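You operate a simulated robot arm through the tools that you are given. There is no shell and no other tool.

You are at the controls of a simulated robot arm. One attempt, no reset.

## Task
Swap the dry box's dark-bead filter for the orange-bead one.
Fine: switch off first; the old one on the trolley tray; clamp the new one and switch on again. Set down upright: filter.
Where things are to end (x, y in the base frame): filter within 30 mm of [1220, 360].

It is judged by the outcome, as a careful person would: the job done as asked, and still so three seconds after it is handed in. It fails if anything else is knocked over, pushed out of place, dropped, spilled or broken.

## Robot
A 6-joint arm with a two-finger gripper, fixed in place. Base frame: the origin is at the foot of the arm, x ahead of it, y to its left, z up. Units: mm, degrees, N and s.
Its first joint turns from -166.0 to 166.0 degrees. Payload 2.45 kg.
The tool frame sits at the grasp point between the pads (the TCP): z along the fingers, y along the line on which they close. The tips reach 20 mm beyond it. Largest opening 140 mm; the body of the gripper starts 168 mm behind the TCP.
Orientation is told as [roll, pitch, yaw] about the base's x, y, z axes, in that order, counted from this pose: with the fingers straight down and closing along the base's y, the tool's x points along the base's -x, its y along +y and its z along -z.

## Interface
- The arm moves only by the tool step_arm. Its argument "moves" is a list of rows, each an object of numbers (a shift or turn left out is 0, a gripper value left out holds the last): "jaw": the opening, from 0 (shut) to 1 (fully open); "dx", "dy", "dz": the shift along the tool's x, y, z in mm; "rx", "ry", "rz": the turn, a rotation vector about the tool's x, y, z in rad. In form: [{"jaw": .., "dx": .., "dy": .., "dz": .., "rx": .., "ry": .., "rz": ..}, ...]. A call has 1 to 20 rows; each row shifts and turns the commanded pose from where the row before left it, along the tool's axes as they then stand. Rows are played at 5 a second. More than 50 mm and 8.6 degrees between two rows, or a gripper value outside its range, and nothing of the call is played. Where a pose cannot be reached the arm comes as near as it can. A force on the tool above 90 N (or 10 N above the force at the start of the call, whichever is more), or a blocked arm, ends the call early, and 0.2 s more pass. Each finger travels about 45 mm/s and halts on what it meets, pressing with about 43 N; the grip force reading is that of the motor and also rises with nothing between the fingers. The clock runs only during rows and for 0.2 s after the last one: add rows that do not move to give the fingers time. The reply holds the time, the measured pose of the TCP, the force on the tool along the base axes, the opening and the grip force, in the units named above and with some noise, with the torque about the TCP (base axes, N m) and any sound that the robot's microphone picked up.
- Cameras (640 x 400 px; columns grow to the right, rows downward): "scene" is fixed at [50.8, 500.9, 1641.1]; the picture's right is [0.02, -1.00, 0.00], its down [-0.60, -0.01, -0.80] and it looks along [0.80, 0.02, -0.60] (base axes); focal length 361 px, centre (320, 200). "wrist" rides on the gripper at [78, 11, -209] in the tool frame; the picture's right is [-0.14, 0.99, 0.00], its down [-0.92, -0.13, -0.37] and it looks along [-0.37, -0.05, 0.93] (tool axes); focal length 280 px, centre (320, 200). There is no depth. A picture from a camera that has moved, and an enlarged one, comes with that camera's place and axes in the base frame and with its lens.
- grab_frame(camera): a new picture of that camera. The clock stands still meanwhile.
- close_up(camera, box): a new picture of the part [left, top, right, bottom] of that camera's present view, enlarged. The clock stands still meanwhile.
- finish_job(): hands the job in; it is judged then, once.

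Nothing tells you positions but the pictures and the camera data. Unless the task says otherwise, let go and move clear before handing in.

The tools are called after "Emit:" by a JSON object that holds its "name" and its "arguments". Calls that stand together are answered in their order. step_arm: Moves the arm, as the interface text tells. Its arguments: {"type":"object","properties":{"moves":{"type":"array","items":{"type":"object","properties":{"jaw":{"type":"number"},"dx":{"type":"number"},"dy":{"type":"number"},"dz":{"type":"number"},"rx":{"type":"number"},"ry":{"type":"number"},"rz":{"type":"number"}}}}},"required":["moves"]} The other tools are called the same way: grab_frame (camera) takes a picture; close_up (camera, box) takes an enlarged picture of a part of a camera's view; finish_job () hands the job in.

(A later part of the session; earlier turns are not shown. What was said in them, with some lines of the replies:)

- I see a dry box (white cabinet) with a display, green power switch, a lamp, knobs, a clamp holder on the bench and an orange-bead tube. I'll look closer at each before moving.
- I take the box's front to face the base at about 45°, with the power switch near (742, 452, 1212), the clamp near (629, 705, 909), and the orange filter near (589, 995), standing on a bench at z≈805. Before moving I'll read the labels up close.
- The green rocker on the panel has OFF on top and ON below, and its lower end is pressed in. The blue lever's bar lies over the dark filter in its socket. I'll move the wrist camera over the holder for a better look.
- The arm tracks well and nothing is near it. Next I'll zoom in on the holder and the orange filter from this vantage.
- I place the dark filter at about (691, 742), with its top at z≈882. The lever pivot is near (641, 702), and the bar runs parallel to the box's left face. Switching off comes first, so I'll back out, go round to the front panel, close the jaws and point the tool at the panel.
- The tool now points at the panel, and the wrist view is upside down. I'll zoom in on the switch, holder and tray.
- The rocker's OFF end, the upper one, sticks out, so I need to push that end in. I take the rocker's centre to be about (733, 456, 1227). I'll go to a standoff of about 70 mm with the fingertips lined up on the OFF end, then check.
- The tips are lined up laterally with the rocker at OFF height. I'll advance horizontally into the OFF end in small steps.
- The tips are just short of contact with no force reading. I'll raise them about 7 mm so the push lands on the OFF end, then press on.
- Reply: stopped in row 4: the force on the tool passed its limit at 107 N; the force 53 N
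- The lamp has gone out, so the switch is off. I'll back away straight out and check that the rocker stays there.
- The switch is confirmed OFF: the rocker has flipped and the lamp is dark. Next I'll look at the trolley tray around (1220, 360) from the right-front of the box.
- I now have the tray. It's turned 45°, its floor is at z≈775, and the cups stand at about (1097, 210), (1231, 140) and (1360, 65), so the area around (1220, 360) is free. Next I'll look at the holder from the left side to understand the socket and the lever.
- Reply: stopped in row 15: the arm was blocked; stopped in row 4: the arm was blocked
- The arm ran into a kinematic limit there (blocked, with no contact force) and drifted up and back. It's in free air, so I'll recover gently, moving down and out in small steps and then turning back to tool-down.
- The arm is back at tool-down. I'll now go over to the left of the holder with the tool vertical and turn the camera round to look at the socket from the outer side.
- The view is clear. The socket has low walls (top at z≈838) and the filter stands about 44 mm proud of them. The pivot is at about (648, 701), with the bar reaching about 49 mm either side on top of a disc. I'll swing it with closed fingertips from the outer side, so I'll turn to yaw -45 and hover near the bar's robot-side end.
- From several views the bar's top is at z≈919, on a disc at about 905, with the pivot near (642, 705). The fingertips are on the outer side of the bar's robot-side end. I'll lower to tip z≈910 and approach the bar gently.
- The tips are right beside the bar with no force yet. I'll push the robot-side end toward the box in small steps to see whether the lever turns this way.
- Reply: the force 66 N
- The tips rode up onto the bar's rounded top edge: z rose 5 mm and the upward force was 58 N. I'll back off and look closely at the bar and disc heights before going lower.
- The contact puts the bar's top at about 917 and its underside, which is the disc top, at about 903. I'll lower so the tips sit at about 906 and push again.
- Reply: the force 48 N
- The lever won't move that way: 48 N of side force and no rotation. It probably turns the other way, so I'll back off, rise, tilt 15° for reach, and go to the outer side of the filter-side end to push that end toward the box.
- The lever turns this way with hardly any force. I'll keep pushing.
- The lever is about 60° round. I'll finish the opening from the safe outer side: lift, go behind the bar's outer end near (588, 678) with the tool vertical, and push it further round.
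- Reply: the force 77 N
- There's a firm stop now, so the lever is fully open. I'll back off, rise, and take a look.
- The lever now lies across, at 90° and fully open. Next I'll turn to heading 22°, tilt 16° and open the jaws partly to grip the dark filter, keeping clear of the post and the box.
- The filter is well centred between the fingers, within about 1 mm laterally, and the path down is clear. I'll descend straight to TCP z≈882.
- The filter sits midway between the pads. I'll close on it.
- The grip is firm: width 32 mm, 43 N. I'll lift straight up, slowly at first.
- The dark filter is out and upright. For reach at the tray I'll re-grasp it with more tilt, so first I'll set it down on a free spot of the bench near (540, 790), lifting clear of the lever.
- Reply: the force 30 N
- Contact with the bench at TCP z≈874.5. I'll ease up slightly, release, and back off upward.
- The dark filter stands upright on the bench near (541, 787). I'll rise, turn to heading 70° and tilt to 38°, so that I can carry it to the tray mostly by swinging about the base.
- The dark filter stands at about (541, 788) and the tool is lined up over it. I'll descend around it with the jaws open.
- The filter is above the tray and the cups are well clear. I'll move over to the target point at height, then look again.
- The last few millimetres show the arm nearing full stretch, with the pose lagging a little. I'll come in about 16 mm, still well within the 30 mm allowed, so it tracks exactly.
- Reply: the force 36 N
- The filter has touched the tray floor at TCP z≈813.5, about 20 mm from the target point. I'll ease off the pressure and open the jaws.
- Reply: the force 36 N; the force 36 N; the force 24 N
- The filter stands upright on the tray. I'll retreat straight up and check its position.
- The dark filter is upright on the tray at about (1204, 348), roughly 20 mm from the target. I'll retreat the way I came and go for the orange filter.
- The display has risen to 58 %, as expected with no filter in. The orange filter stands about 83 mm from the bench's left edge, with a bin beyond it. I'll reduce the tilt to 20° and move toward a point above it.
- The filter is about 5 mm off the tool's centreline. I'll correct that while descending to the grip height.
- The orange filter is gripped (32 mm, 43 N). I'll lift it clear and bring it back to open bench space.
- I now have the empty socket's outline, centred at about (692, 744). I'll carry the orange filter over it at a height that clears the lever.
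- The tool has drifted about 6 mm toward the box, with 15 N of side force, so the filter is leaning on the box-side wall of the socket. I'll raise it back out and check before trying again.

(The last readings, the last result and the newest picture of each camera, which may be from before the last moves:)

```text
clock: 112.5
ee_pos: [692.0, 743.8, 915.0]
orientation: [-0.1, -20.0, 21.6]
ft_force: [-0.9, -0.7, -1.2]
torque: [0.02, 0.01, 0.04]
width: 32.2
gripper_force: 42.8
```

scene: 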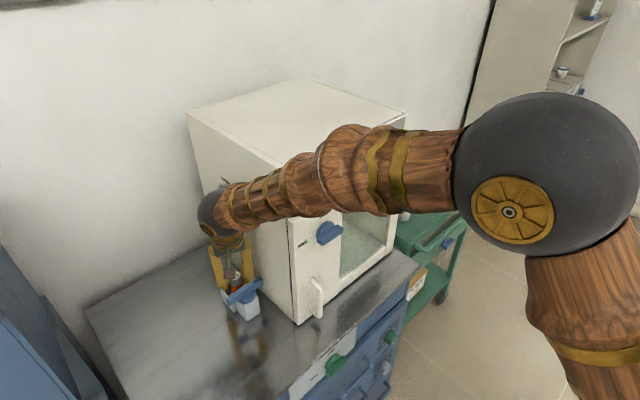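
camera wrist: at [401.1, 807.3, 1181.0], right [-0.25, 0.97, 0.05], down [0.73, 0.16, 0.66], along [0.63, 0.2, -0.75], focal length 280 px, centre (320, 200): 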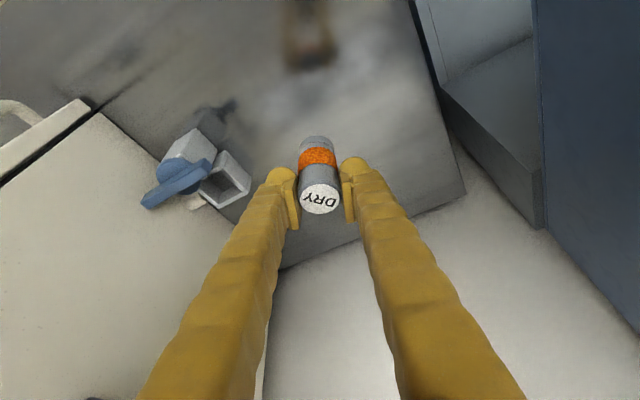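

Emit:
{"name": "close_up", "arguments": {"camera": "wrist", "box": [260, 90, 380, 180]}}

Emit:
{"name": "close_up", "arguments": {"camera": "scene", "box": [210, 265, 270, 325]}}

```text
4.44 times, centred on (320, 135) of wrist
camera zoom: at [553.4, 700.8, 1085.0], right [-0.25, 0.97, 0.05], down [0.73, 0.15, 0.66], along [0.63, 0.2, -0.75], focal length 1246 px, centre (320, 489)
```

zoom: 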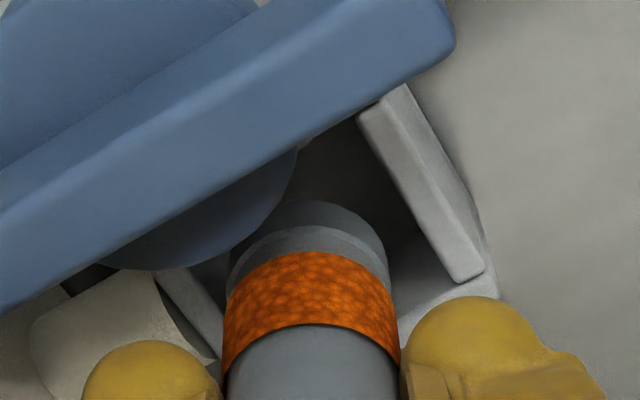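

```text
6.67 times, centred on (240, 295) of scene
camera zoom: at [50.8, 500.9, 1641.1], right [0.02, -1.0, 0.0], down [-0.6, -0.01, -0.8], along [0.8, 0.02, -0.6], focal length 2408 px, centre (853, -433)
```

zoom: 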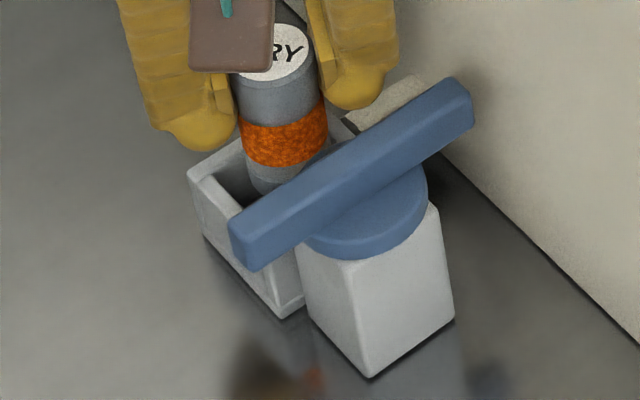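

The filter is now centred over the socket. I'll descend in smaller steps, watching for drift.

Emit:
{"name": "step_arm", "arguments": {"moves": [{"dx": 1.37, "dz": 3.76}, {}, {}]}}

```text
clock: 113.3
ee_pos: [692.6, 743.0, 911.2]
orientation: [0.0, -19.9, 21.7]
ft_force: [0.6, -0.2, 0.0]
torque: [-0.02, 0.01, -0.01]
width: 31.4
gripper_force: 43.3
```

Emit:
{"name": "step_arm", "arguments": {"moves": [{"dx": 1.37, "dz": 3.76, "dy": 0.5}, {}, {}]}}

```text
clock: 114.1
ee_pos: [692.6, 743.3, 906.9]
orientation: [0.0, -20.1, 21.7]
ft_force: [0.1, -0.5, -0.3]
torque: [-0.02, 0.02, 0.02]
width: 32.2
gripper_force: 42.7
```

Emit:
{"name": "step_arm", "arguments": {"moves": [{"dx": 1.37, "dz": 3.76, "dy": 0.5}, {}, {"dx": 1.37, "dz": 3.76, "dy": 0.3}, {}, {}]}}

```text
clock: 115.3
ee_pos: [692.0, 745.2, 900.6]
orientation: [0.1, -20.1, 21.7]
ft_force: [0.1, -0.4, -0.1]
torque: [-0.04, 0.0, 0.01]
width: 32.3
gripper_force: 42.5
```

Emit:
{"name": "step_arm", "arguments": {"moves": [{"dx": 1.37, "dz": 3.76}, {}, {"dx": 1.37, "dz": 3.76}, {}, {}]}}

Emit:
{"name": "close_up", "arguments": {"camera": "wrist", "box": [260, 90, 380, 180]}}

```text
clock: 116.5
ee_pos: [691.3, 744.4, 891.6]
orientation: [0.0, -20.1, 21.7]
ft_force: [0.6, 0.0, -1.1]
torque: [-0.02, -0.02, 0.01]
width: 32.1
gripper_force: 42.6
```

```text
4.44 times, centred on (320, 135) of wrist
camera zoom: at [553.3, 701.5, 1060.8], right [-0.25, 0.97, 0.05], down [0.73, 0.15, 0.66], along [0.63, 0.2, -0.75], focal length 1246 px, centre (320, 489)
```

zoom: 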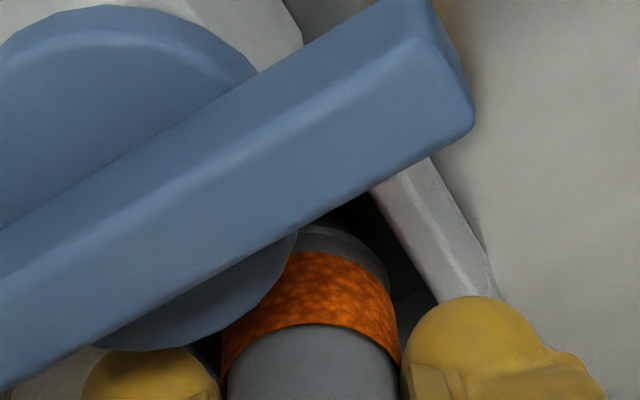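

Emit:
{"name": "step_arm", "arguments": {"moves": [{"dx": 1.37, "dz": 3.76}, {}, {"dx": 0.6, "dz": 1.6}, {}, {}]}}

```text
clock: 117.7
ee_pos: [691.6, 744.8, 885.3]
orientation: [0.1, -19.9, 21.7]
ft_force: [0.2, 0.1, -1.2]
torque: [-0.02, 0.01, 0.01]
width: 32.1
gripper_force: 43.2
```

Emit:
{"name": "step_arm", "arguments": {"moves": [{"dx": 0.4, "dz": 1.0}, {}, {"dx": 0.4, "dz": 1.0}, {}, {}]}}

```text
clock: 118.9
ee_pos: [690.6, 744.7, 882.7]
orientation: [0.0, -20.0, 21.7]
ft_force: [0.1, 1.3, 2.6]
torque: [-0.03, -0.02, -0.04]
width: 32.2
gripper_force: 43.2
```

Emit:
{"name": "step_arm", "arguments": {"moves": [{"dx": 0.35, "dz": 0.95}, {}, {}]}}

```text
clock: 119.7
ee_pos: [690.9, 745.0, 883.5]
orientation: [0.0, -20.0, 21.7]
ft_force: [-2.4, -1.7, 19.3]
torque: [-0.11, 0.06, -0.03]
width: 32.0
gripper_force: 43.1
```

The filter is seated in the socket with 19 N of contact force. I'll ease off, release, and go straight up.

Emit:
{"name": "step_arm", "arguments": {"moves": [{"dx": -0.35, "dz": -0.95}, {}, {"jaw": 0.27}, {"jaw": 0.33}, {"jaw": 0.38}, {}]}}

Emit:
{"name": "close_up", "arguments": {"camera": "wrist", "box": [240, 80, 400, 220]}}

```text
clock: 121.1
ee_pos: [692.1, 744.5, 883.7]
orientation: [0.0, -20.0, 21.7]
ft_force: [0.3, -0.1, 0.3]
torque: [0.0, -0.03, -0.01]
width: 53.3
gripper_force: 0.0
```

```text
2.86 times, centred on (320, 150) of wrist
camera zoom: at [552.7, 701.6, 1052.9], right [-0.25, 0.97, 0.05], down [0.73, 0.15, 0.66], along [0.63, 0.2, -0.75], focal length 801 px, centre (320, 343)
```

zoom: 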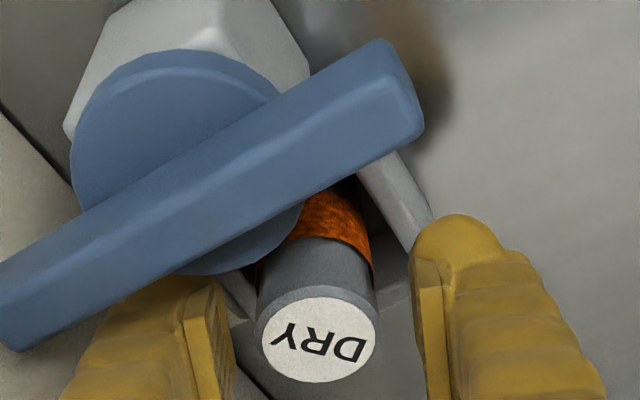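

The orange filter stands in the socket. I'll rise straight up, move aside, close the jaws, and go back to the vertical yaw -45 orientation I used for the lever.

Emit:
{"name": "step_arm", "arguments": {"moves": [{"dx": -6.8, "dz": -18.8}, {"dx": -13.7, "dz": -37.6}, {"dx": -13.7, "dz": -37.6}, {"dx": 33, "dy": 24, "dz": -25.8}, {"dx": 33, "dy": 24, "dz": -25.8}, {"ry": 0.1163, "jaw": 0}, {"ry": 0.1163}, {"ry": 0.1163}, {}]}}

Emit:
{"name": "close_up", "arguments": {"camera": "scene", "box": [190, 225, 290, 325]}}

```text
clock: 123.1
ee_pos: [599.1, 760.7, 1008.1]
orientation: [0.0, 0.1, 21.7]
ft_force: [0.9, 0.8, -0.4]
torque: [0.01, 0.02, -0.01]
width: 0.3
gripper_force: 27.5
```

```text
4.00 times, centred on (240, 275) of scene
camera zoom: at [50.8, 500.9, 1641.1], right [0.02, -1.0, 0.0], down [-0.6, -0.01, -0.8], along [0.8, 0.02, -0.6], focal length 1445 px, centre (640, -100)
```

zoom: 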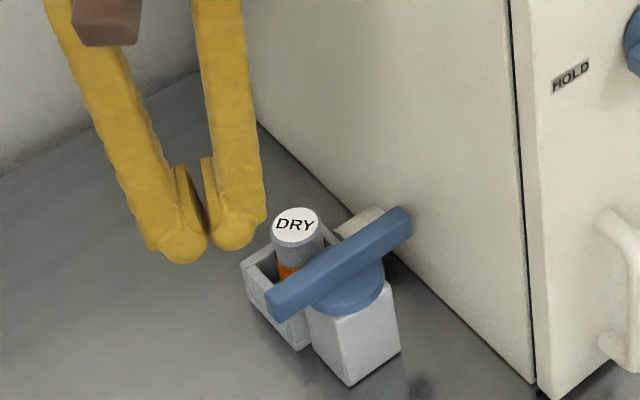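

Emit:
{"name": "step_arm", "arguments": {"moves": [{"rz": 0.1455}, {"rz": 0.1455}, {"rz": 0.1455}, {"rz": 0.1455}, {"rz": 0.1455}, {"rz": 0.1455}, {"rz": 0.1455}, {"rz": 0.1455}, {}]}}

Emit:
{"name": "grab_frame", "arguments": {"camera": "wrist"}}

```text
clock: 125.1
ee_pos: [600.2, 759.4, 1008.7]
orientation: [0.1, -0.1, -45.1]
ft_force: [-0.7, 0.1, -0.4]
torque: [-0.02, 0.0, -0.01]
width: 0.0
gripper_force: 29.4
```

```text
taken
camera wrist: at [552.1, 823.3, 1217.9], right [0.8, 0.6, 0.0], down [0.56, -0.74, 0.37], along [0.22, -0.29, -0.93], focal length 280 px, centre (320, 200)
```

wrist: 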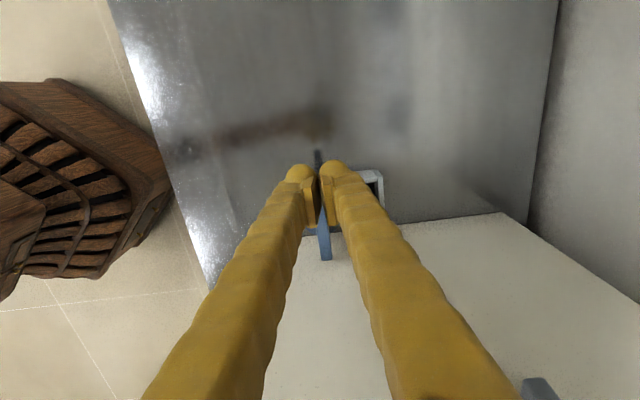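

Emit:
{"name": "step_arm", "arguments": {"moves": [{"dx": -29.7, "dy": 21.6}, {"dz": 40}, {}]}}

Emit:
{"name": "close_up", "arguments": {"camera": "wrist", "box": [220, 80, 420, 240]}}

Emit:
{"name": "close_up", "arguments": {"camera": "scene", "box": [190, 225, 290, 325]}}

```text
clock: 125.9
ee_pos: [639.6, 757.0, 970.5]
orientation: [0.0, 0.0, -45.0]
ft_force: [-0.4, 0.1, 0.4]
torque: [-0.03, 0.01, -0.01]
width: 0.0
gripper_force: 29.1
```

```text
2.50 times, centred on (320, 160) of wrist
camera zoom: at [590.7, 820.0, 1179.1], right [0.8, 0.6, 0.0], down [0.56, -0.74, 0.37], along [0.22, -0.29, -0.93], focal length 701 px, centre (320, 300)
```

zoom: 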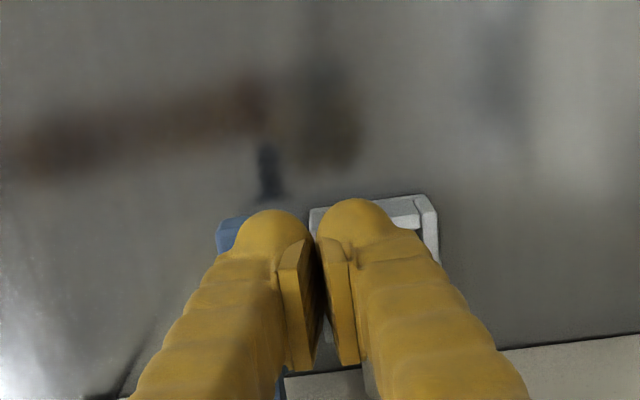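

```text
4.00 times, centred on (240, 275) of scene
camera zoom: at [50.8, 500.9, 1641.1], right [0.02, -1.0, 0.0], down [-0.6, -0.01, -0.8], along [0.8, 0.02, -0.6], focal length 1445 px, centre (640, -100)
```

zoom: 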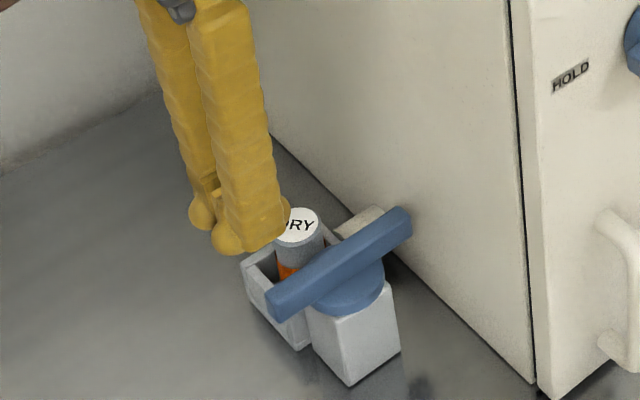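

Emit:
{"name": "step_arm", "arguments": {"moves": [{"dz": 24.5}, {"dz": 20}, {}, {"dy": -6}, {"dy": -5}, {"dy": -4}, {"dy": -4}]}}

Emit:
{"name": "close_up", "arguments": {"camera": "wrist", "box": [220, 80, 420, 240]}}

Emit:
{"name": "close_up", "arguments": {"camera": "scene", "box": [190, 225, 290, 325]}}

```text
clock: 127.5
ee_pos: [624.5, 741.3, 928.1]
orientation: [0.2, 0.0, -44.9]
ft_force: [18.5, 7.2, 62.8]
torque: [-1.33, 0.56, 0.79]
width: 0.0
gripper_force: 29.3
```

```text
2.50 times, centred on (320, 160) of wrist
camera zoom: at [575.9, 803.5, 1136.7], right [0.8, 0.6, 0.0], down [0.56, -0.74, 0.37], along [0.22, -0.29, -0.93], focal length 701 px, centre (320, 300)
```

zoom: 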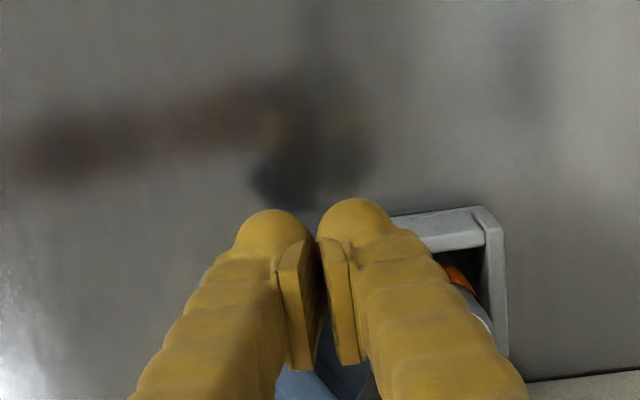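

```text
4.00 times, centred on (240, 275) of scene
camera zoom: at [50.8, 500.9, 1641.1], right [0.02, -1.0, 0.0], down [-0.6, -0.01, -0.8], along [0.8, 0.02, -0.6], focal length 1445 px, centre (640, -100)
```

zoom: 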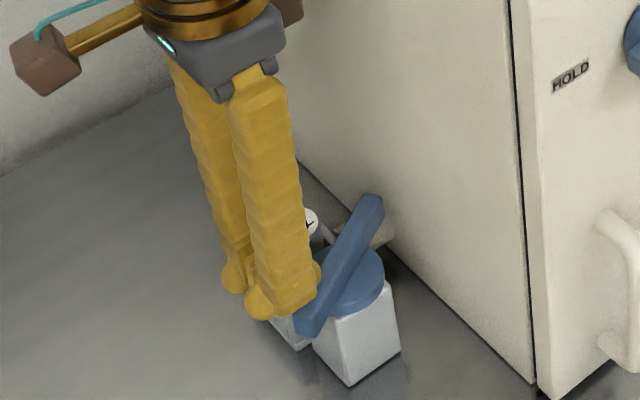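

The tips are riding up on the bar's edge again (63 N upward), though the bar has already turned about 20°. I'll back off, shift outward past the disc and go lower so the push is clean.

Emit:
{"name": "step_arm", "arguments": {"moves": [{"dz": -6}, {"dy": 12, "dx": 9}, {}, {}]}}

Emit:
{"name": "close_up", "arguments": {"camera": "wrist", "box": [220, 80, 420, 240]}}

Emit:
{"name": "close_up", "arguments": {"camera": "scene", "box": [190, 225, 290, 325]}}

```text
clock: 128.5
ee_pos: [624.9, 755.1, 930.1]
orientation: [-0.1, -0.1, -45.0]
ft_force: [-0.2, 0.8, 0.0]
torque: [-0.01, 0.01, 0.04]
width: 0.1
gripper_force: 29.8
```

```text
2.50 times, centred on (320, 160) of wrist
camera zoom: at [577.5, 818.3, 1139.5], right [0.8, 0.6, 0.0], down [0.56, -0.74, 0.37], along [0.22, -0.29, -0.93], focal length 701 px, centre (320, 300)
```

zoom: 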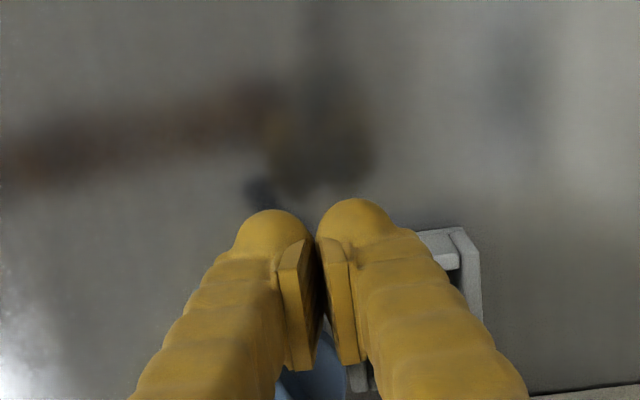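

```text
4.00 times, centred on (240, 275) of scene
camera zoom: at [50.8, 500.9, 1641.1], right [0.02, -1.0, 0.0], down [-0.6, -0.01, -0.8], along [0.8, 0.02, -0.6], focal length 1445 px, centre (640, -100)
```

zoom: 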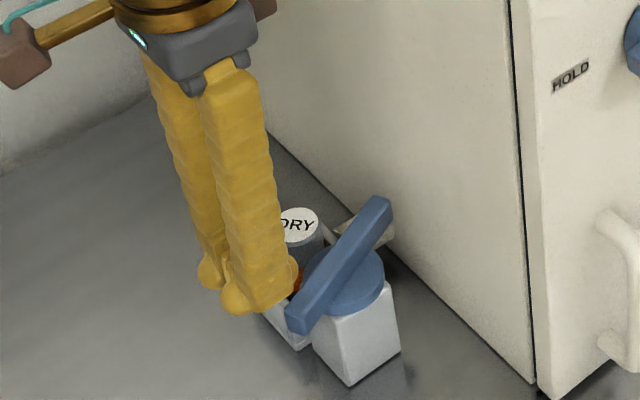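

Emit:
{"name": "step_arm", "arguments": {"moves": [{"dz": 8}, {}, {"dy": -5}, {"dy": -5}, {"dy": -5}, {"dy": -5}]}}

Emit:
{"name": "close_up", "arguments": {"camera": "scene", "box": [190, 225, 290, 325]}}

```text
clock: 129.9
ee_pos: [610.3, 740.8, 922.5]
orientation: [0.1, 0.0, -45.0]
ft_force: [-0.6, 0.5, 0.0]
torque: [0.01, 0.03, -0.05]
width: 0.4
gripper_force: 29.6
```

```text
4.00 times, centred on (240, 275) of scene
camera zoom: at [50.8, 500.9, 1641.1], right [0.02, -1.0, 0.0], down [-0.6, -0.01, -0.8], along [0.8, 0.02, -0.6], focal length 1445 px, centre (640, -100)
```

zoom: 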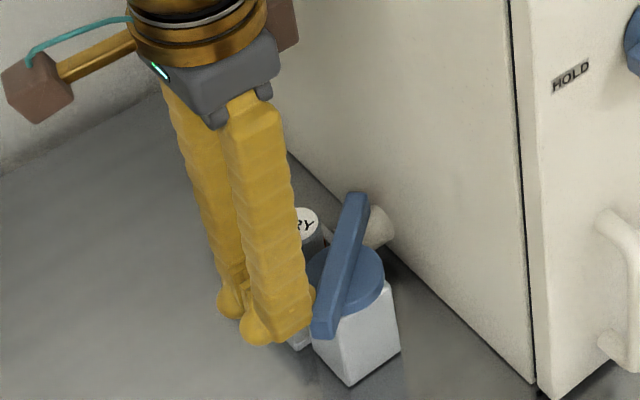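

Emit:
{"name": "step_arm", "arguments": {"moves": [{"dy": -5}, {"dy": -5}, {"dy": -5}, {"dy": -5}, {}]}}

Emit:
{"name": "close_up", "arguments": {"camera": "scene", "box": [190, 225, 290, 325]}}

```text
clock: 131.1
ee_pos: [595.7, 727.3, 922.9]
orientation: [0.0, 0.0, -45.0]
ft_force: [-0.1, 0.5, 0.5]
torque: [0.0, 0.01, 0.01]
width: 0.3
gripper_force: 29.3
```

```text
4.00 times, centred on (240, 275) of scene
camera zoom: at [50.8, 500.9, 1641.1], right [0.02, -1.0, 0.0], down [-0.6, -0.01, -0.8], along [0.8, 0.02, -0.6], focal length 1445 px, centre (640, -100)
```

zoom: 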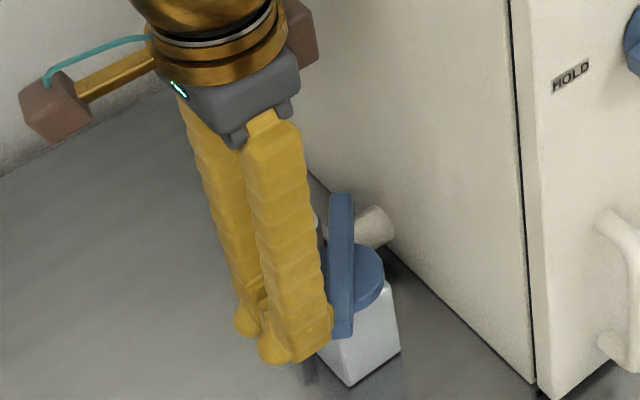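

Emit:
{"name": "step_arm", "arguments": {"moves": [{"dx": -3, "dy": -4}, {"dx": -3, "dy": -4}, {"dx": -4, "dy": -3}, {"dx": -4, "dy": -2}, {}]}}

Emit:
{"name": "close_up", "arguments": {"camera": "scene", "box": [190, 225, 290, 325]}}

```text
clock: 132.3
ee_pos: [595.5, 708.1, 922.8]
orientation: [0.1, 0.0, -45.0]
ft_force: [-0.1, 0.3, 0.9]
torque: [0.0, 0.02, 0.0]
width: 0.1
gripper_force: 29.5
```

```text
4.00 times, centred on (240, 275) of scene
camera zoom: at [50.8, 500.9, 1641.1], right [0.02, -1.0, 0.0], down [-0.6, -0.01, -0.8], along [0.8, 0.02, -0.6], focal length 1445 px, centre (640, -100)
```

zoom: 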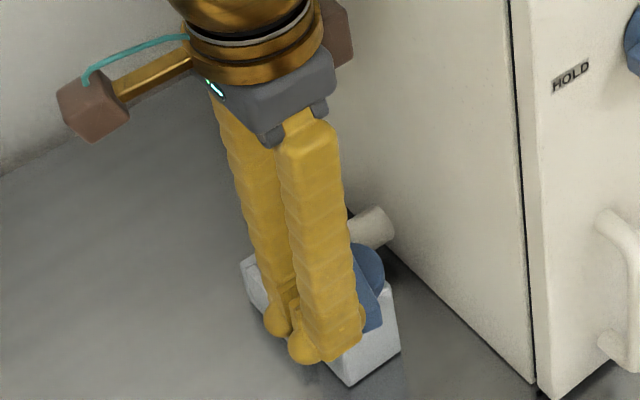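

Emit:
{"name": "step_arm", "arguments": {"moves": [{"dx": -3}, {"dx": -3}, {"dx": -2}, {}]}}

Emit:
{"name": "close_up", "arguments": {"camera": "wrist", "box": [260, 100, 440, 220]}}

```text
clock: 133.3
ee_pos: [603.3, 702.9, 920.4]
orientation: [0.1, 0.0, -45.0]
ft_force: [-0.3, 0.2, -0.9]
torque: [-0.01, -0.01, -0.04]
width: 0.0
gripper_force: 29.3
```

```text
3.33 times, centred on (350, 160) of wrist
camera zoom: at [555.5, 765.8, 1131.4], right [0.8, 0.6, 0.0], down [0.56, -0.74, 0.37], along [0.22, -0.29, -0.93], focal length 935 px, centre (220, 333)
```

zoom: 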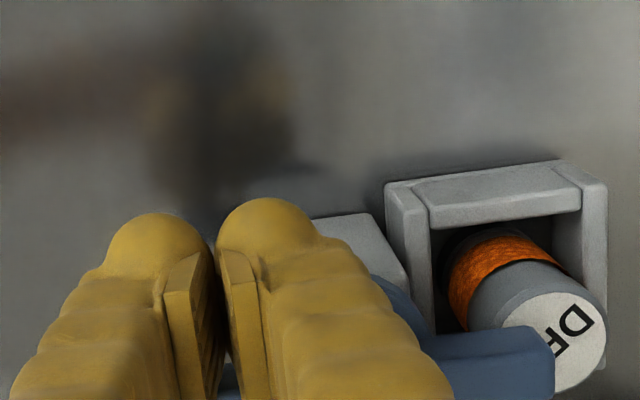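

Emit:
{"name": "step_arm", "arguments": {"moves": [{"dy": -5}, {"dx": -2}, {"dx": -2}, {}]}}

Emit:
{"name": "close_up", "arguments": {"camera": "wrist", "box": [260, 100, 440, 220]}}

```text
clock: 134.3
ee_pos: [600.4, 698.7, 923.0]
orientation: [0.0, 0.0, -45.0]
ft_force: [-17.1, 31.1, -5.0]
torque: [0.4, 0.17, 0.35]
width: 5.7
gripper_force: 29.6
```

```text
3.33 times, centred on (350, 160) of wrist
camera zoom: at [553.6, 761.2, 1131.7], right [0.8, 0.6, 0.0], down [0.56, -0.74, 0.37], along [0.22, -0.29, -0.93], focal length 935 px, centre (220, 333)
```

zoom: 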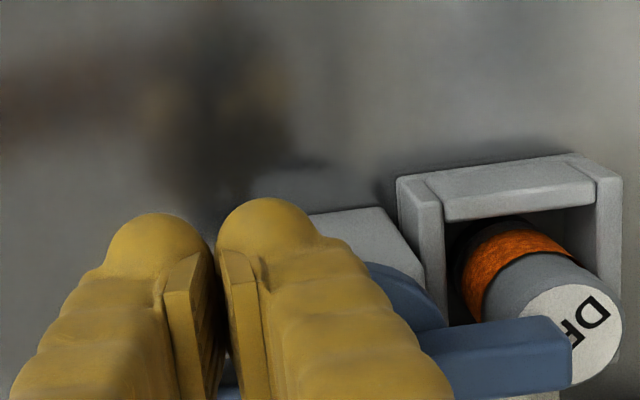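

The lever is back at its clamped stop: 35 N of resistance, and the same angle as at the start. I'll back away, rise, and look.

Emit:
{"name": "step_arm", "arguments": {"moves": [{"dx": 5}, {"dx": 15}, {"dz": -40}, {"dz": -40}, {"dx": 20, "dz": -20}, {}]}}

Emit:
{"name": "close_up", "arguments": {"camera": "wrist", "box": [260, 80, 460, 220]}}

Emit:
{"name": "close_up", "arguments": {"camera": "scene", "box": [190, 225, 290, 325]}}

```text
clock: 135.7
ee_pos: [573.8, 724.5, 1024.0]
orientation: [0.0, 0.1, -44.9]
ft_force: [-0.6, -0.4, -0.3]
torque: [0.02, -0.01, 0.01]
width: 0.2
gripper_force: 30.0
```

```text
2.86 times, centred on (360, 150) of wrist
camera zoom: at [526.3, 789.2, 1232.9], right [0.8, 0.6, 0.0], down [0.56, -0.74, 0.37], along [0.22, -0.29, -0.93], focal length 801 px, centre (206, 343)
```

zoom: 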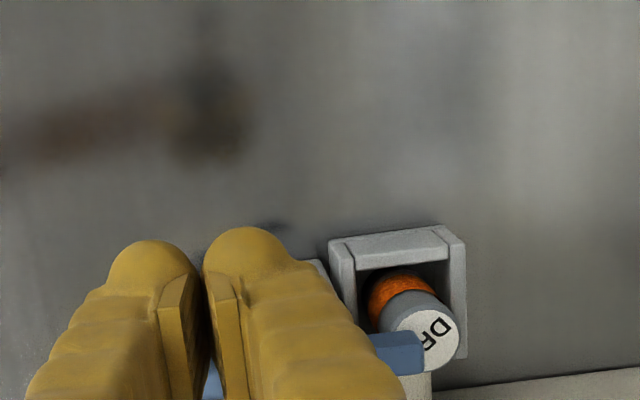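

```text
4.00 times, centred on (240, 275) of scene
camera zoom: at [50.8, 500.9, 1641.1], right [0.02, -1.0, 0.0], down [-0.6, -0.01, -0.8], along [0.8, 0.02, -0.6], focal length 1445 px, centre (640, -100)
```

zoom: 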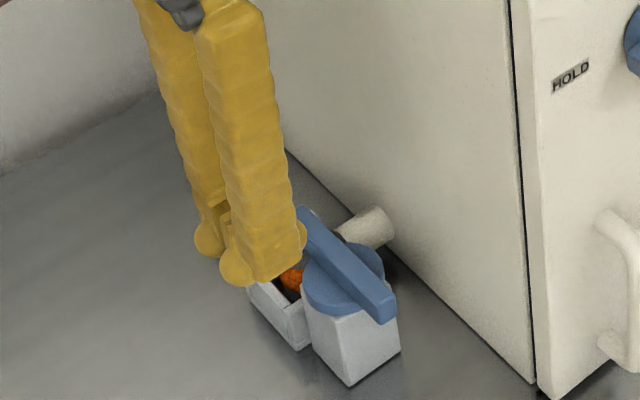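

The new filter is clamped, with the bar over its top just as the old one was. I'll now go round to the front panel to switch on again, retracting first and then turning.

Emit:
{"name": "step_arm", "arguments": {"moves": [{"dx": 4.7, "dy": -29.2, "dz": -37.7}, {"dx": 4.7, "dy": -29.2, "dz": -37.7}, {"dx": 4.7, "dy": -29.2, "dz": -37.7}, {"dx": 4.7, "dy": -29.2, "dz": -37.7}, {"dx": 4.7, "dy": -29.2, "dz": -37.7}, {"dx": 4.7, "dy": -29.2, "dz": -37.7}, {}]}}

Emit:
{"name": "close_up", "arguments": {"camera": "scene", "box": [205, 265, 275, 325]}}

Emit:
{"name": "close_up", "arguments": {"camera": "scene", "box": [280, 120, 420, 220]}}

```text
clock: 137.3
ee_pos: [431.4, 621.4, 1248.2]
orientation: [0.1, 0.0, -45.0]
ft_force: [0.4, 0.2, 0.3]
torque: [0.04, -0.01, -0.03]
width: 0.2
gripper_force: 29.4
```

```text
6.67 times, centred on (240, 295) of scene
camera zoom: at [50.8, 500.9, 1641.1], right [0.02, -1.0, 0.0], down [-0.6, -0.01, -0.8], along [0.8, 0.02, -0.6], focal length 2408 px, centre (853, -433)
```

zoom: 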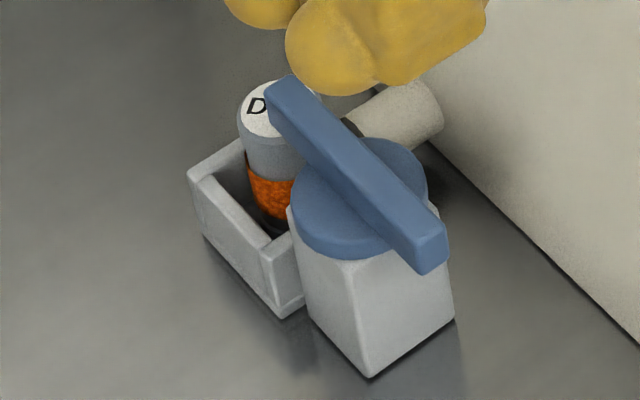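

```text
4.00 times, centred on (350, 170) of scene
camera zoom: at [50.8, 500.9, 1641.1], right [0.02, -1.0, 0.0], down [-0.6, -0.01, -0.8], along [0.8, 0.02, -0.6], focal length 1445 px, centre (200, 320)
```

zoom: 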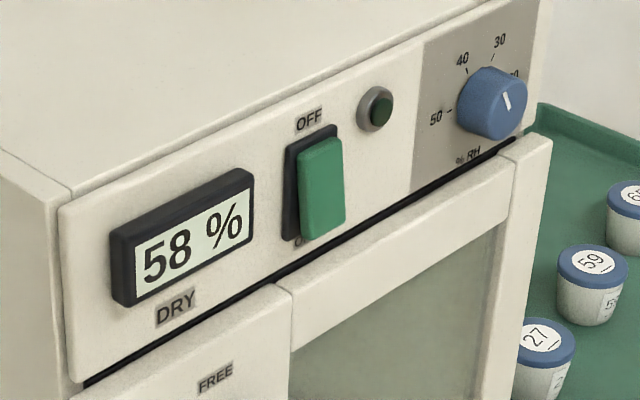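

Emit:
{"name": "step_arm", "arguments": {"moves": [{"rz": -0.1428}, {"rz": -0.1428}, {"rz": -0.1428}, {"rz": -0.1428}, {"rz": -0.1428}, {"rz": -0.1428}, {"rz": -0.1428}, {"rz": -0.1428}, {"rz": -0.1428}, {"rz": -0.1428}, {"rz": -0.1428}, {}]}}

```text
clock: 139.9
ee_pos: [429.8, 620.2, 1250.6]
orientation: [0.0, 0.0, 45.0]
ft_force: [0.5, -0.4, 0.5]
torque: [0.01, 0.0, -0.03]
width: 0.0
gripper_force: 29.8
```

Emit:
{"name": "step_arm", "arguments": {"moves": [{"dx": 27.5, "dy": -37.4, "dz": -7.4}, {"dx": 27.5, "dy": -37.4, "dz": -7.4}, {"dx": 27.5, "dy": -37.4, "dz": -7.4}, {"dx": 27.5, "dy": -37.4, "dz": -7.4}, {"dx": 27.5, "dy": -37.4, "dz": -7.4}, {"dx": 27.5, "dy": -37.4, "dz": -7.4}, {"dx": 27.5, "dy": -37.4, "dz": -7.4}, {"dz": -35}, {"dz": -35}]}}

```text
clock: 141.9
ee_pos: [481.8, 295.9, 1370.5]
orientation: [0.0, 0.0, 44.9]
ft_force: [0.2, 0.3, -0.2]
torque: [0.0, 0.02, 0.01]
width: 0.0
gripper_force: 29.6
```

Emit:
{"name": "close_up", "arguments": {"camera": "scene", "box": [335, 145, 375, 195]}}

Emit:
{"name": "step_arm", "arguments": {"moves": [{"ry": -0.1496}, {"ry": -0.1496}, {"ry": -0.1496}, {"ry": -0.1496}, {"ry": -0.1496}, {"ry": -0.1496}, {"ry": -0.1496}, {}]}}

Emit:
{"name": "close_up", "arguments": {"camera": "wrist", "box": [240, 115, 370, 195]}}

```text
8.00 times, centred on (355, 170) of scene
camera zoom: at [50.8, 500.9, 1641.1], right [0.02, -1.0, 0.0], down [-0.6, -0.01, -0.8], along [0.8, 0.02, -0.6], focal length 2890 px, centre (40, 440)
```

zoom: 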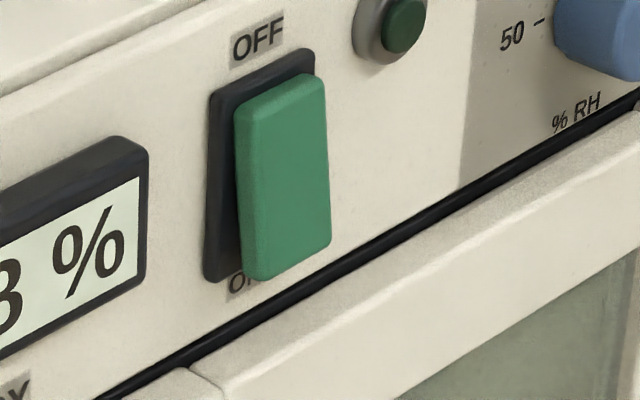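

```text
clock: 143.7
ee_pos: [478.0, 298.7, 1371.0]
orientation: [-0.1, -60.0, 45.0]
ft_force: [-0.2, -0.1, -0.3]
torque: [0.01, 0.01, 0.0]
width: 0.0
gripper_force: 29.6
```

```text
4.92 times, centred on (305, 155) of wrist
camera zoom: at [314.8, 151.2, 1407.5], right [-0.65, 0.75, 0.12], down [0.19, 0.01, 0.98], along [0.74, 0.66, -0.15], focal length 1380 px, centre (394, 422)
```

zoom: 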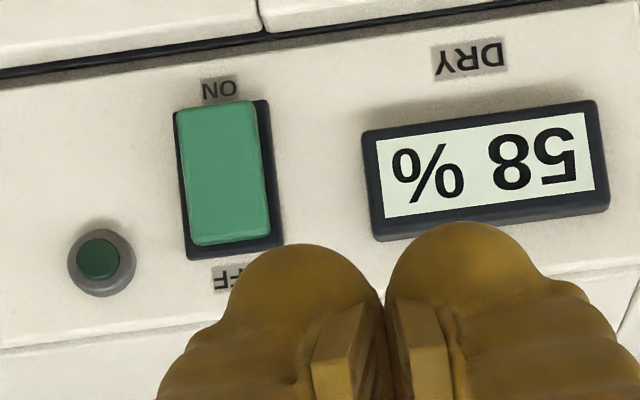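

The rocker is still OFF (ON end out) and the lamp is dark. I'll line up with the lower (ON) end at a standoff.

Emit:
{"name": "step_arm", "arguments": {"moves": [{"dx": 8, "dy": -11.4, "dz": 42}, {"dx": 8, "dy": -11.4, "dz": 42}, {"dx": 8, "dy": -11.4, "dz": 42}, {"dx": 8, "dy": -11.4, "dz": 42}, {"dx": 8, "dy": -11.4, "dz": 42}, {"dx": 8, "dy": -11.4, "dz": 42}, {}]}}

Emit:
{"name": "grab_frame", "arguments": {"camera": "wrist"}}

Emit:
{"name": "close_up", "arguments": {"camera": "scene", "box": [310, 120, 410, 200]}}

```text
clock: 145.3
ee_pos: [665.1, 388.8, 1202.9]
orientation: [0.0, -60.0, 45.1]
ft_force: [0.6, 0.4, 0.4]
torque: [-0.01, 0.01, 0.01]
width: 0.1
gripper_force: 29.2
```

```text
taken
camera wrist: at [500.8, 241.4, 1239.7], right [-0.65, 0.75, 0.12], down [0.19, 0.01, 0.98], along [0.73, 0.66, -0.15], focal length 280 px, centre (320, 200)
```

wrist: 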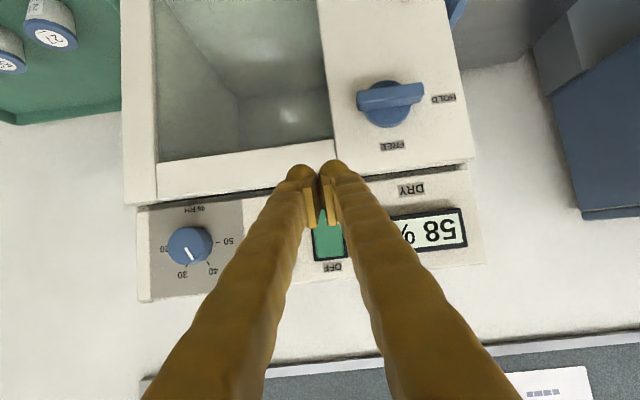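

```text
5.00 times, centred on (360, 160) of scene
camera zoom: at [50.8, 500.9, 1641.1], right [0.02, -1.0, 0.0], down [-0.6, -0.01, -0.8], along [0.8, 0.02, -0.6], focal length 1806 px, centre (120, 400)
```

zoom: 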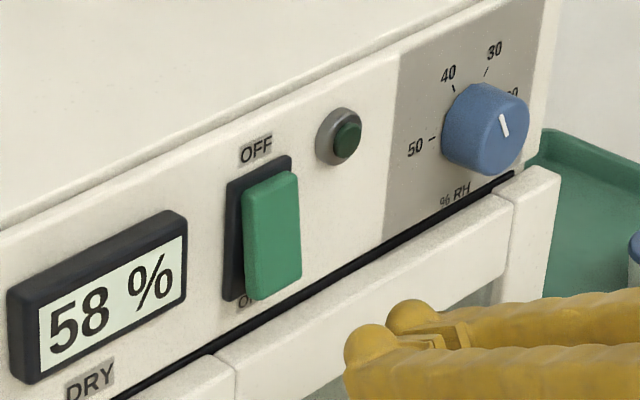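

Emit:
{"name": "step_arm", "arguments": {"moves": [{"dz": 17.3, "dx": -10}, {"dz": 17.3, "dx": -10}, {"dz": 4.33, "dx": -2.5}, {}]}}

Emit:
{"name": "close_up", "arguments": {"camera": "scene", "box": [310, 120, 410, 200]}}

Emit:
{"name": "close_up", "arguments": {"camera": "wrist", "box": [240, 130, 400, 250]}}

```text
clock: 146.3
ee_pos: [696.0, 420.7, 1202.7]
orientation: [0.0, -60.0, 45.0]
ft_force: [0.6, 0.5, 0.1]
torque: [0.01, -0.01, -0.02]
width: 0.0
gripper_force: 29.5
```

```text
5.00 times, centred on (360, 160) of scene
camera zoom: at [50.8, 500.9, 1641.1], right [0.02, -1.0, 0.0], down [-0.6, -0.01, -0.8], along [0.8, 0.02, -0.6], focal length 1806 px, centre (120, 400)
```

zoom: 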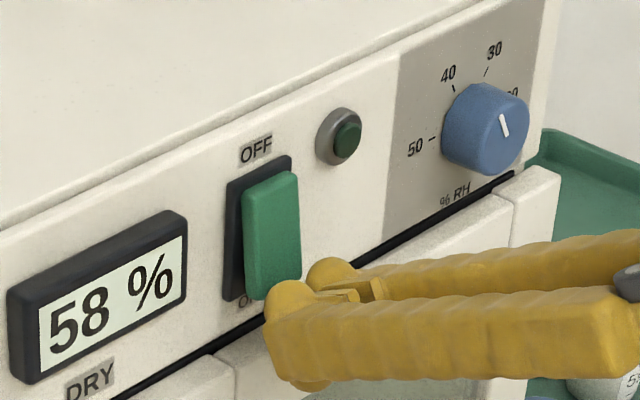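

```text
3.33 times, centred on (320, 190) of wrist
camera zoom: at [533.0, 273.1, 1240.0], right [-0.65, 0.75, 0.12], down [0.19, 0.01, 0.98], along [0.73, 0.66, -0.15], focal length 935 px, centre (320, 233)
```

zoom: 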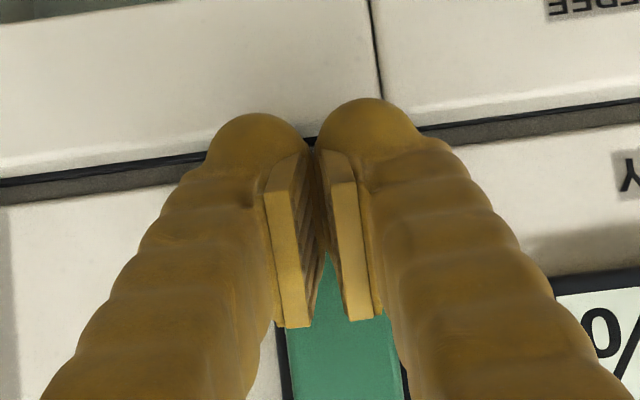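

The tips look a touch low for the ON end. I'll back off slightly, raise about 11 mm, then press in small steps.

Emit:
{"name": "step_arm", "arguments": {"moves": [{"dz": -4.33, "dx": 2.5}, {"dz": -5.5, "dx": -9.5}, {"dz": 4.33, "dx": -2.5}, {"dz": 3.46, "dx": -2}, {}]}}

Emit:
{"name": "close_up", "arguments": {"camera": "scene", "box": [310, 120, 410, 200]}}

```text
clock: 147.5
ee_pos: [699.0, 423.1, 1214.8]
orientation: [0.0, -60.0, 44.9]
ft_force: [-0.4, -0.2, 0.1]
torque: [0.01, -0.01, 0.04]
width: 0.0
gripper_force: 29.4
```

```text
5.00 times, centred on (360, 160) of scene
camera zoom: at [50.8, 500.9, 1641.1], right [0.02, -1.0, 0.0], down [-0.6, -0.01, -0.8], along [0.8, 0.02, -0.6], focal length 1806 px, centre (120, 400)
```

zoom: 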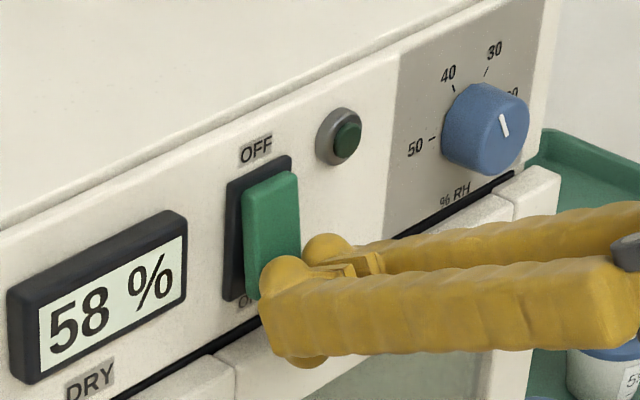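

Emit:
{"name": "step_arm", "arguments": {"moves": [{"dz": 3.46, "dx": -2}, {"dz": 3.46, "dx": -2}, {}]}}

Emit:
{"name": "close_up", "arguments": {"camera": "scene", "box": [310, 120, 410, 200]}}

```text
clock: 148.3
ee_pos: [704.2, 428.3, 1214.6]
orientation: [0.0, -60.0, 44.9]
ft_force: [-12.2, -9.9, 1.1]
torque: [0.02, -0.14, 0.03]
width: 6.0
gripper_force: 29.8
```

```text
5.00 times, centred on (360, 160) of scene
camera zoom: at [50.8, 500.9, 1641.1], right [0.02, -1.0, 0.0], down [-0.6, -0.01, -0.8], along [0.8, 0.02, -0.6], focal length 1806 px, centre (120, 400)
```

zoom: 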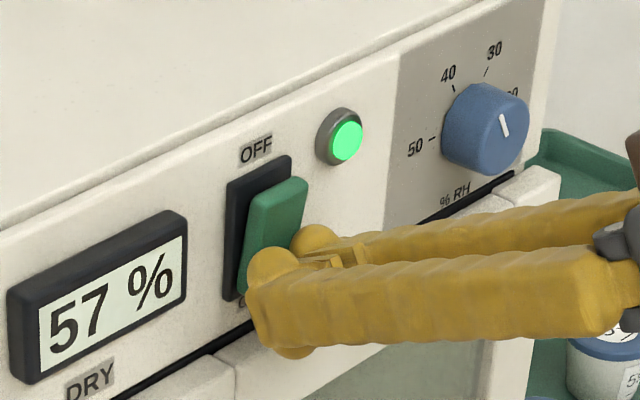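

The lamp is green and the display has started falling (57 %), so the switch is ON. I'll back off straight out and check everything.

Emit:
{"name": "step_arm", "arguments": {"moves": [{"dz": -8.66, "dx": 5}, {"dz": -21.65, "dx": 12.5}, {"dz": -34.6, "dx": 20}, {"dz": -34.6, "dx": 20}, {"dz": -34.6, "dx": 20}, {}]}}

Emit:
{"name": "grab_frame", "arguments": {"camera": "scene"}}

Emit:
{"name": "close_up", "arguments": {"camera": "scene", "box": [280, 120, 420, 220]}}

Emit:
{"name": "close_up", "arguments": {"camera": "scene", "box": [205, 265, 275, 325]}}

Emit:
{"name": "grab_frame", "arguments": {"camera": "wrist"}}

```text
clock: 149.7
ee_pos: [596.3, 319.8, 1214.6]
orientation: [0.0, -60.0, 45.0]
ft_force: [0.1, 0.3, 0.0]
torque: [0.03, 0.01, 0.0]
width: 0.0
gripper_force: 28.9
```

```text
taken
```

scene: 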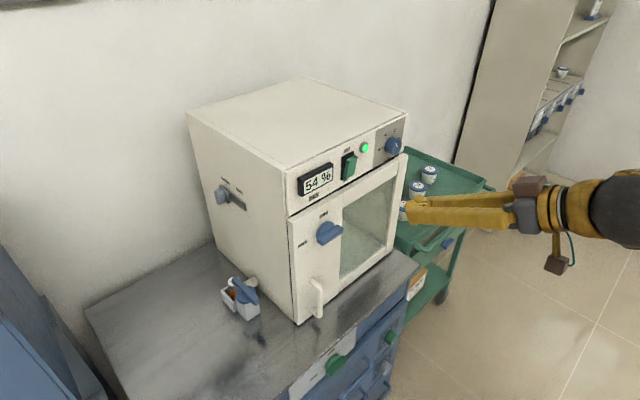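

```text
4.00 times, centred on (350, 170) of scene
camera zoom: at [50.8, 500.9, 1641.1], right [0.02, -1.0, 0.0], down [-0.6, -0.01, -0.8], along [0.8, 0.02, -0.6], focal length 1445 px, centre (200, 320)
```

zoom: 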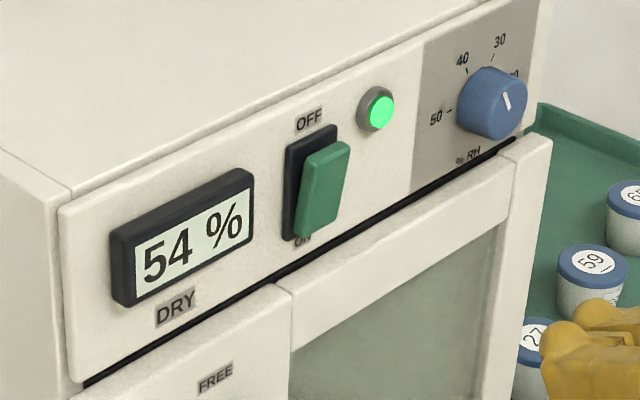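

```text
6.67 times, centred on (240, 295) of scene
camera zoom: at [50.8, 500.9, 1641.1], right [0.02, -1.0, 0.0], down [-0.6, -0.01, -0.8], along [0.8, 0.02, -0.6], focal length 2408 px, centre (853, -433)
```

zoom: 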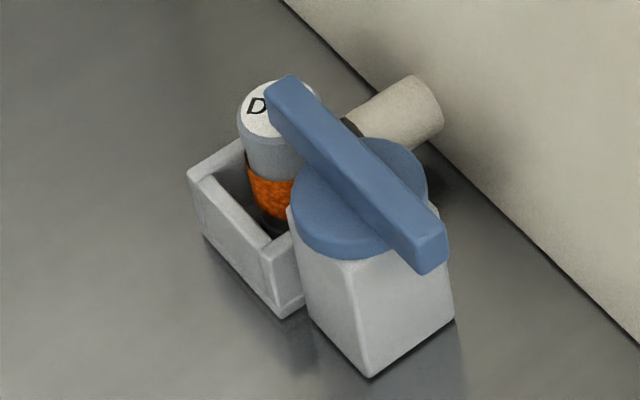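

```text
taken
camera wrist: at [432.0, 171.8, 1252.2], right [-0.65, 0.75, 0.12], down [0.19, 0.01, 0.98], along [0.73, 0.66, -0.15], focal length 280 px, centre (320, 200)
```

wrist: 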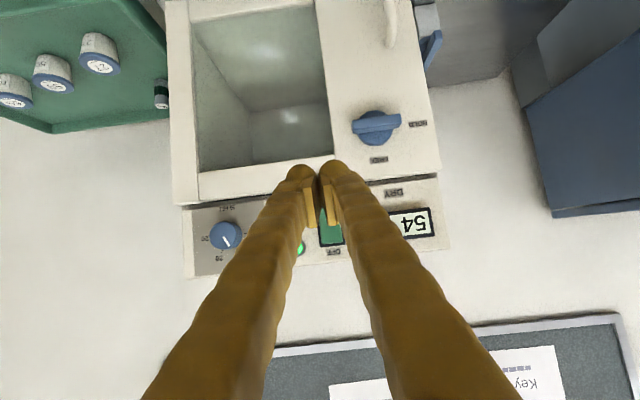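

Emit:
{"name": "close_up", "arguments": {"camera": "wrist", "box": [0, 20, 200, 140]}}

Emit:
{"name": "step_arm", "arguments": {"moves": [{"dx": 15, "dz": -45}, {"dx": 15, "dz": -45}, {}, {}, {}]}}

Emit:
{"name": "close_up", "arguments": {"camera": "scene", "box": [280, 120, 500, 300]}}

```text
3.20 times, centred on (100, 80) of wrist
camera zoom: at [432.0, 171.8, 1252.2], right [-0.65, 0.75, 0.12], down [0.19, 0.01, 0.98], along [0.73, 0.66, -0.15], focal length 897 px, centre (1024, 584)
```

zoom: 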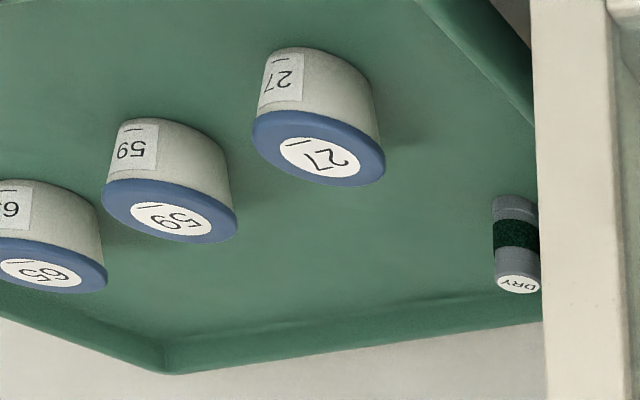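

```text
clock: 150.9
ee_pos: [530.5, 253.8, 1235.4]
orientation: [0.0, -60.0, 45.0]
ft_force: [-0.2, 0.0, -0.7]
torque: [-0.01, 0.02, 0.01]
width: 0.0
gripper_force: 29.7
```

```text
2.22 times, centred on (390, 210) of scene
camera zoom: at [50.8, 500.9, 1641.1], right [0.02, -1.0, 0.0], down [-0.6, -0.01, -0.8], along [0.8, 0.02, -0.6], focal length 803 px, centre (164, 178)
```

zoom: 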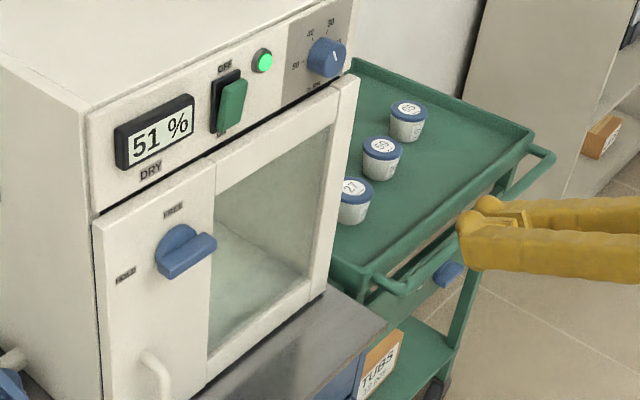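

Everything is as asked. The dark filter stands upright on the tray at about (1204, 348), about 20 mm from the target. The orange filter is seated with the lever at its clamped stop. The switch is ON with the lamp green, and humidity is falling (51 %). The cups stand where they were and the arm is clear, so I'm handing in.

Emit:
{"name": "finish_job", "arguments": {}}

```text
The job is handed in.
```

The filter swap is done, and I've handed the job in.

- **Dry box:** I switched it off before touching the filter. It is on again now, the lamp is green, and the humidity reading had dropped from 58 % to 51 % when I last looked.
- **Orange filter:** it is seated in the socket, with the lever pushed back to its clamped stop. The lever sits at the same angle as before the swap.
- **Dark filter:** it stands upright on the trolley tray at about (1204, 348), roughly 20 mm from the target and within the 30 mm allowed. I placed it a little short because the arm was close to full stretch there.

The three cups on the tray were not touched, and I saw nothing else moved or knocked over. On the way I set the dark filter down on the bench once, to change my grip for the reach to the tray. The arm is clear of everything.
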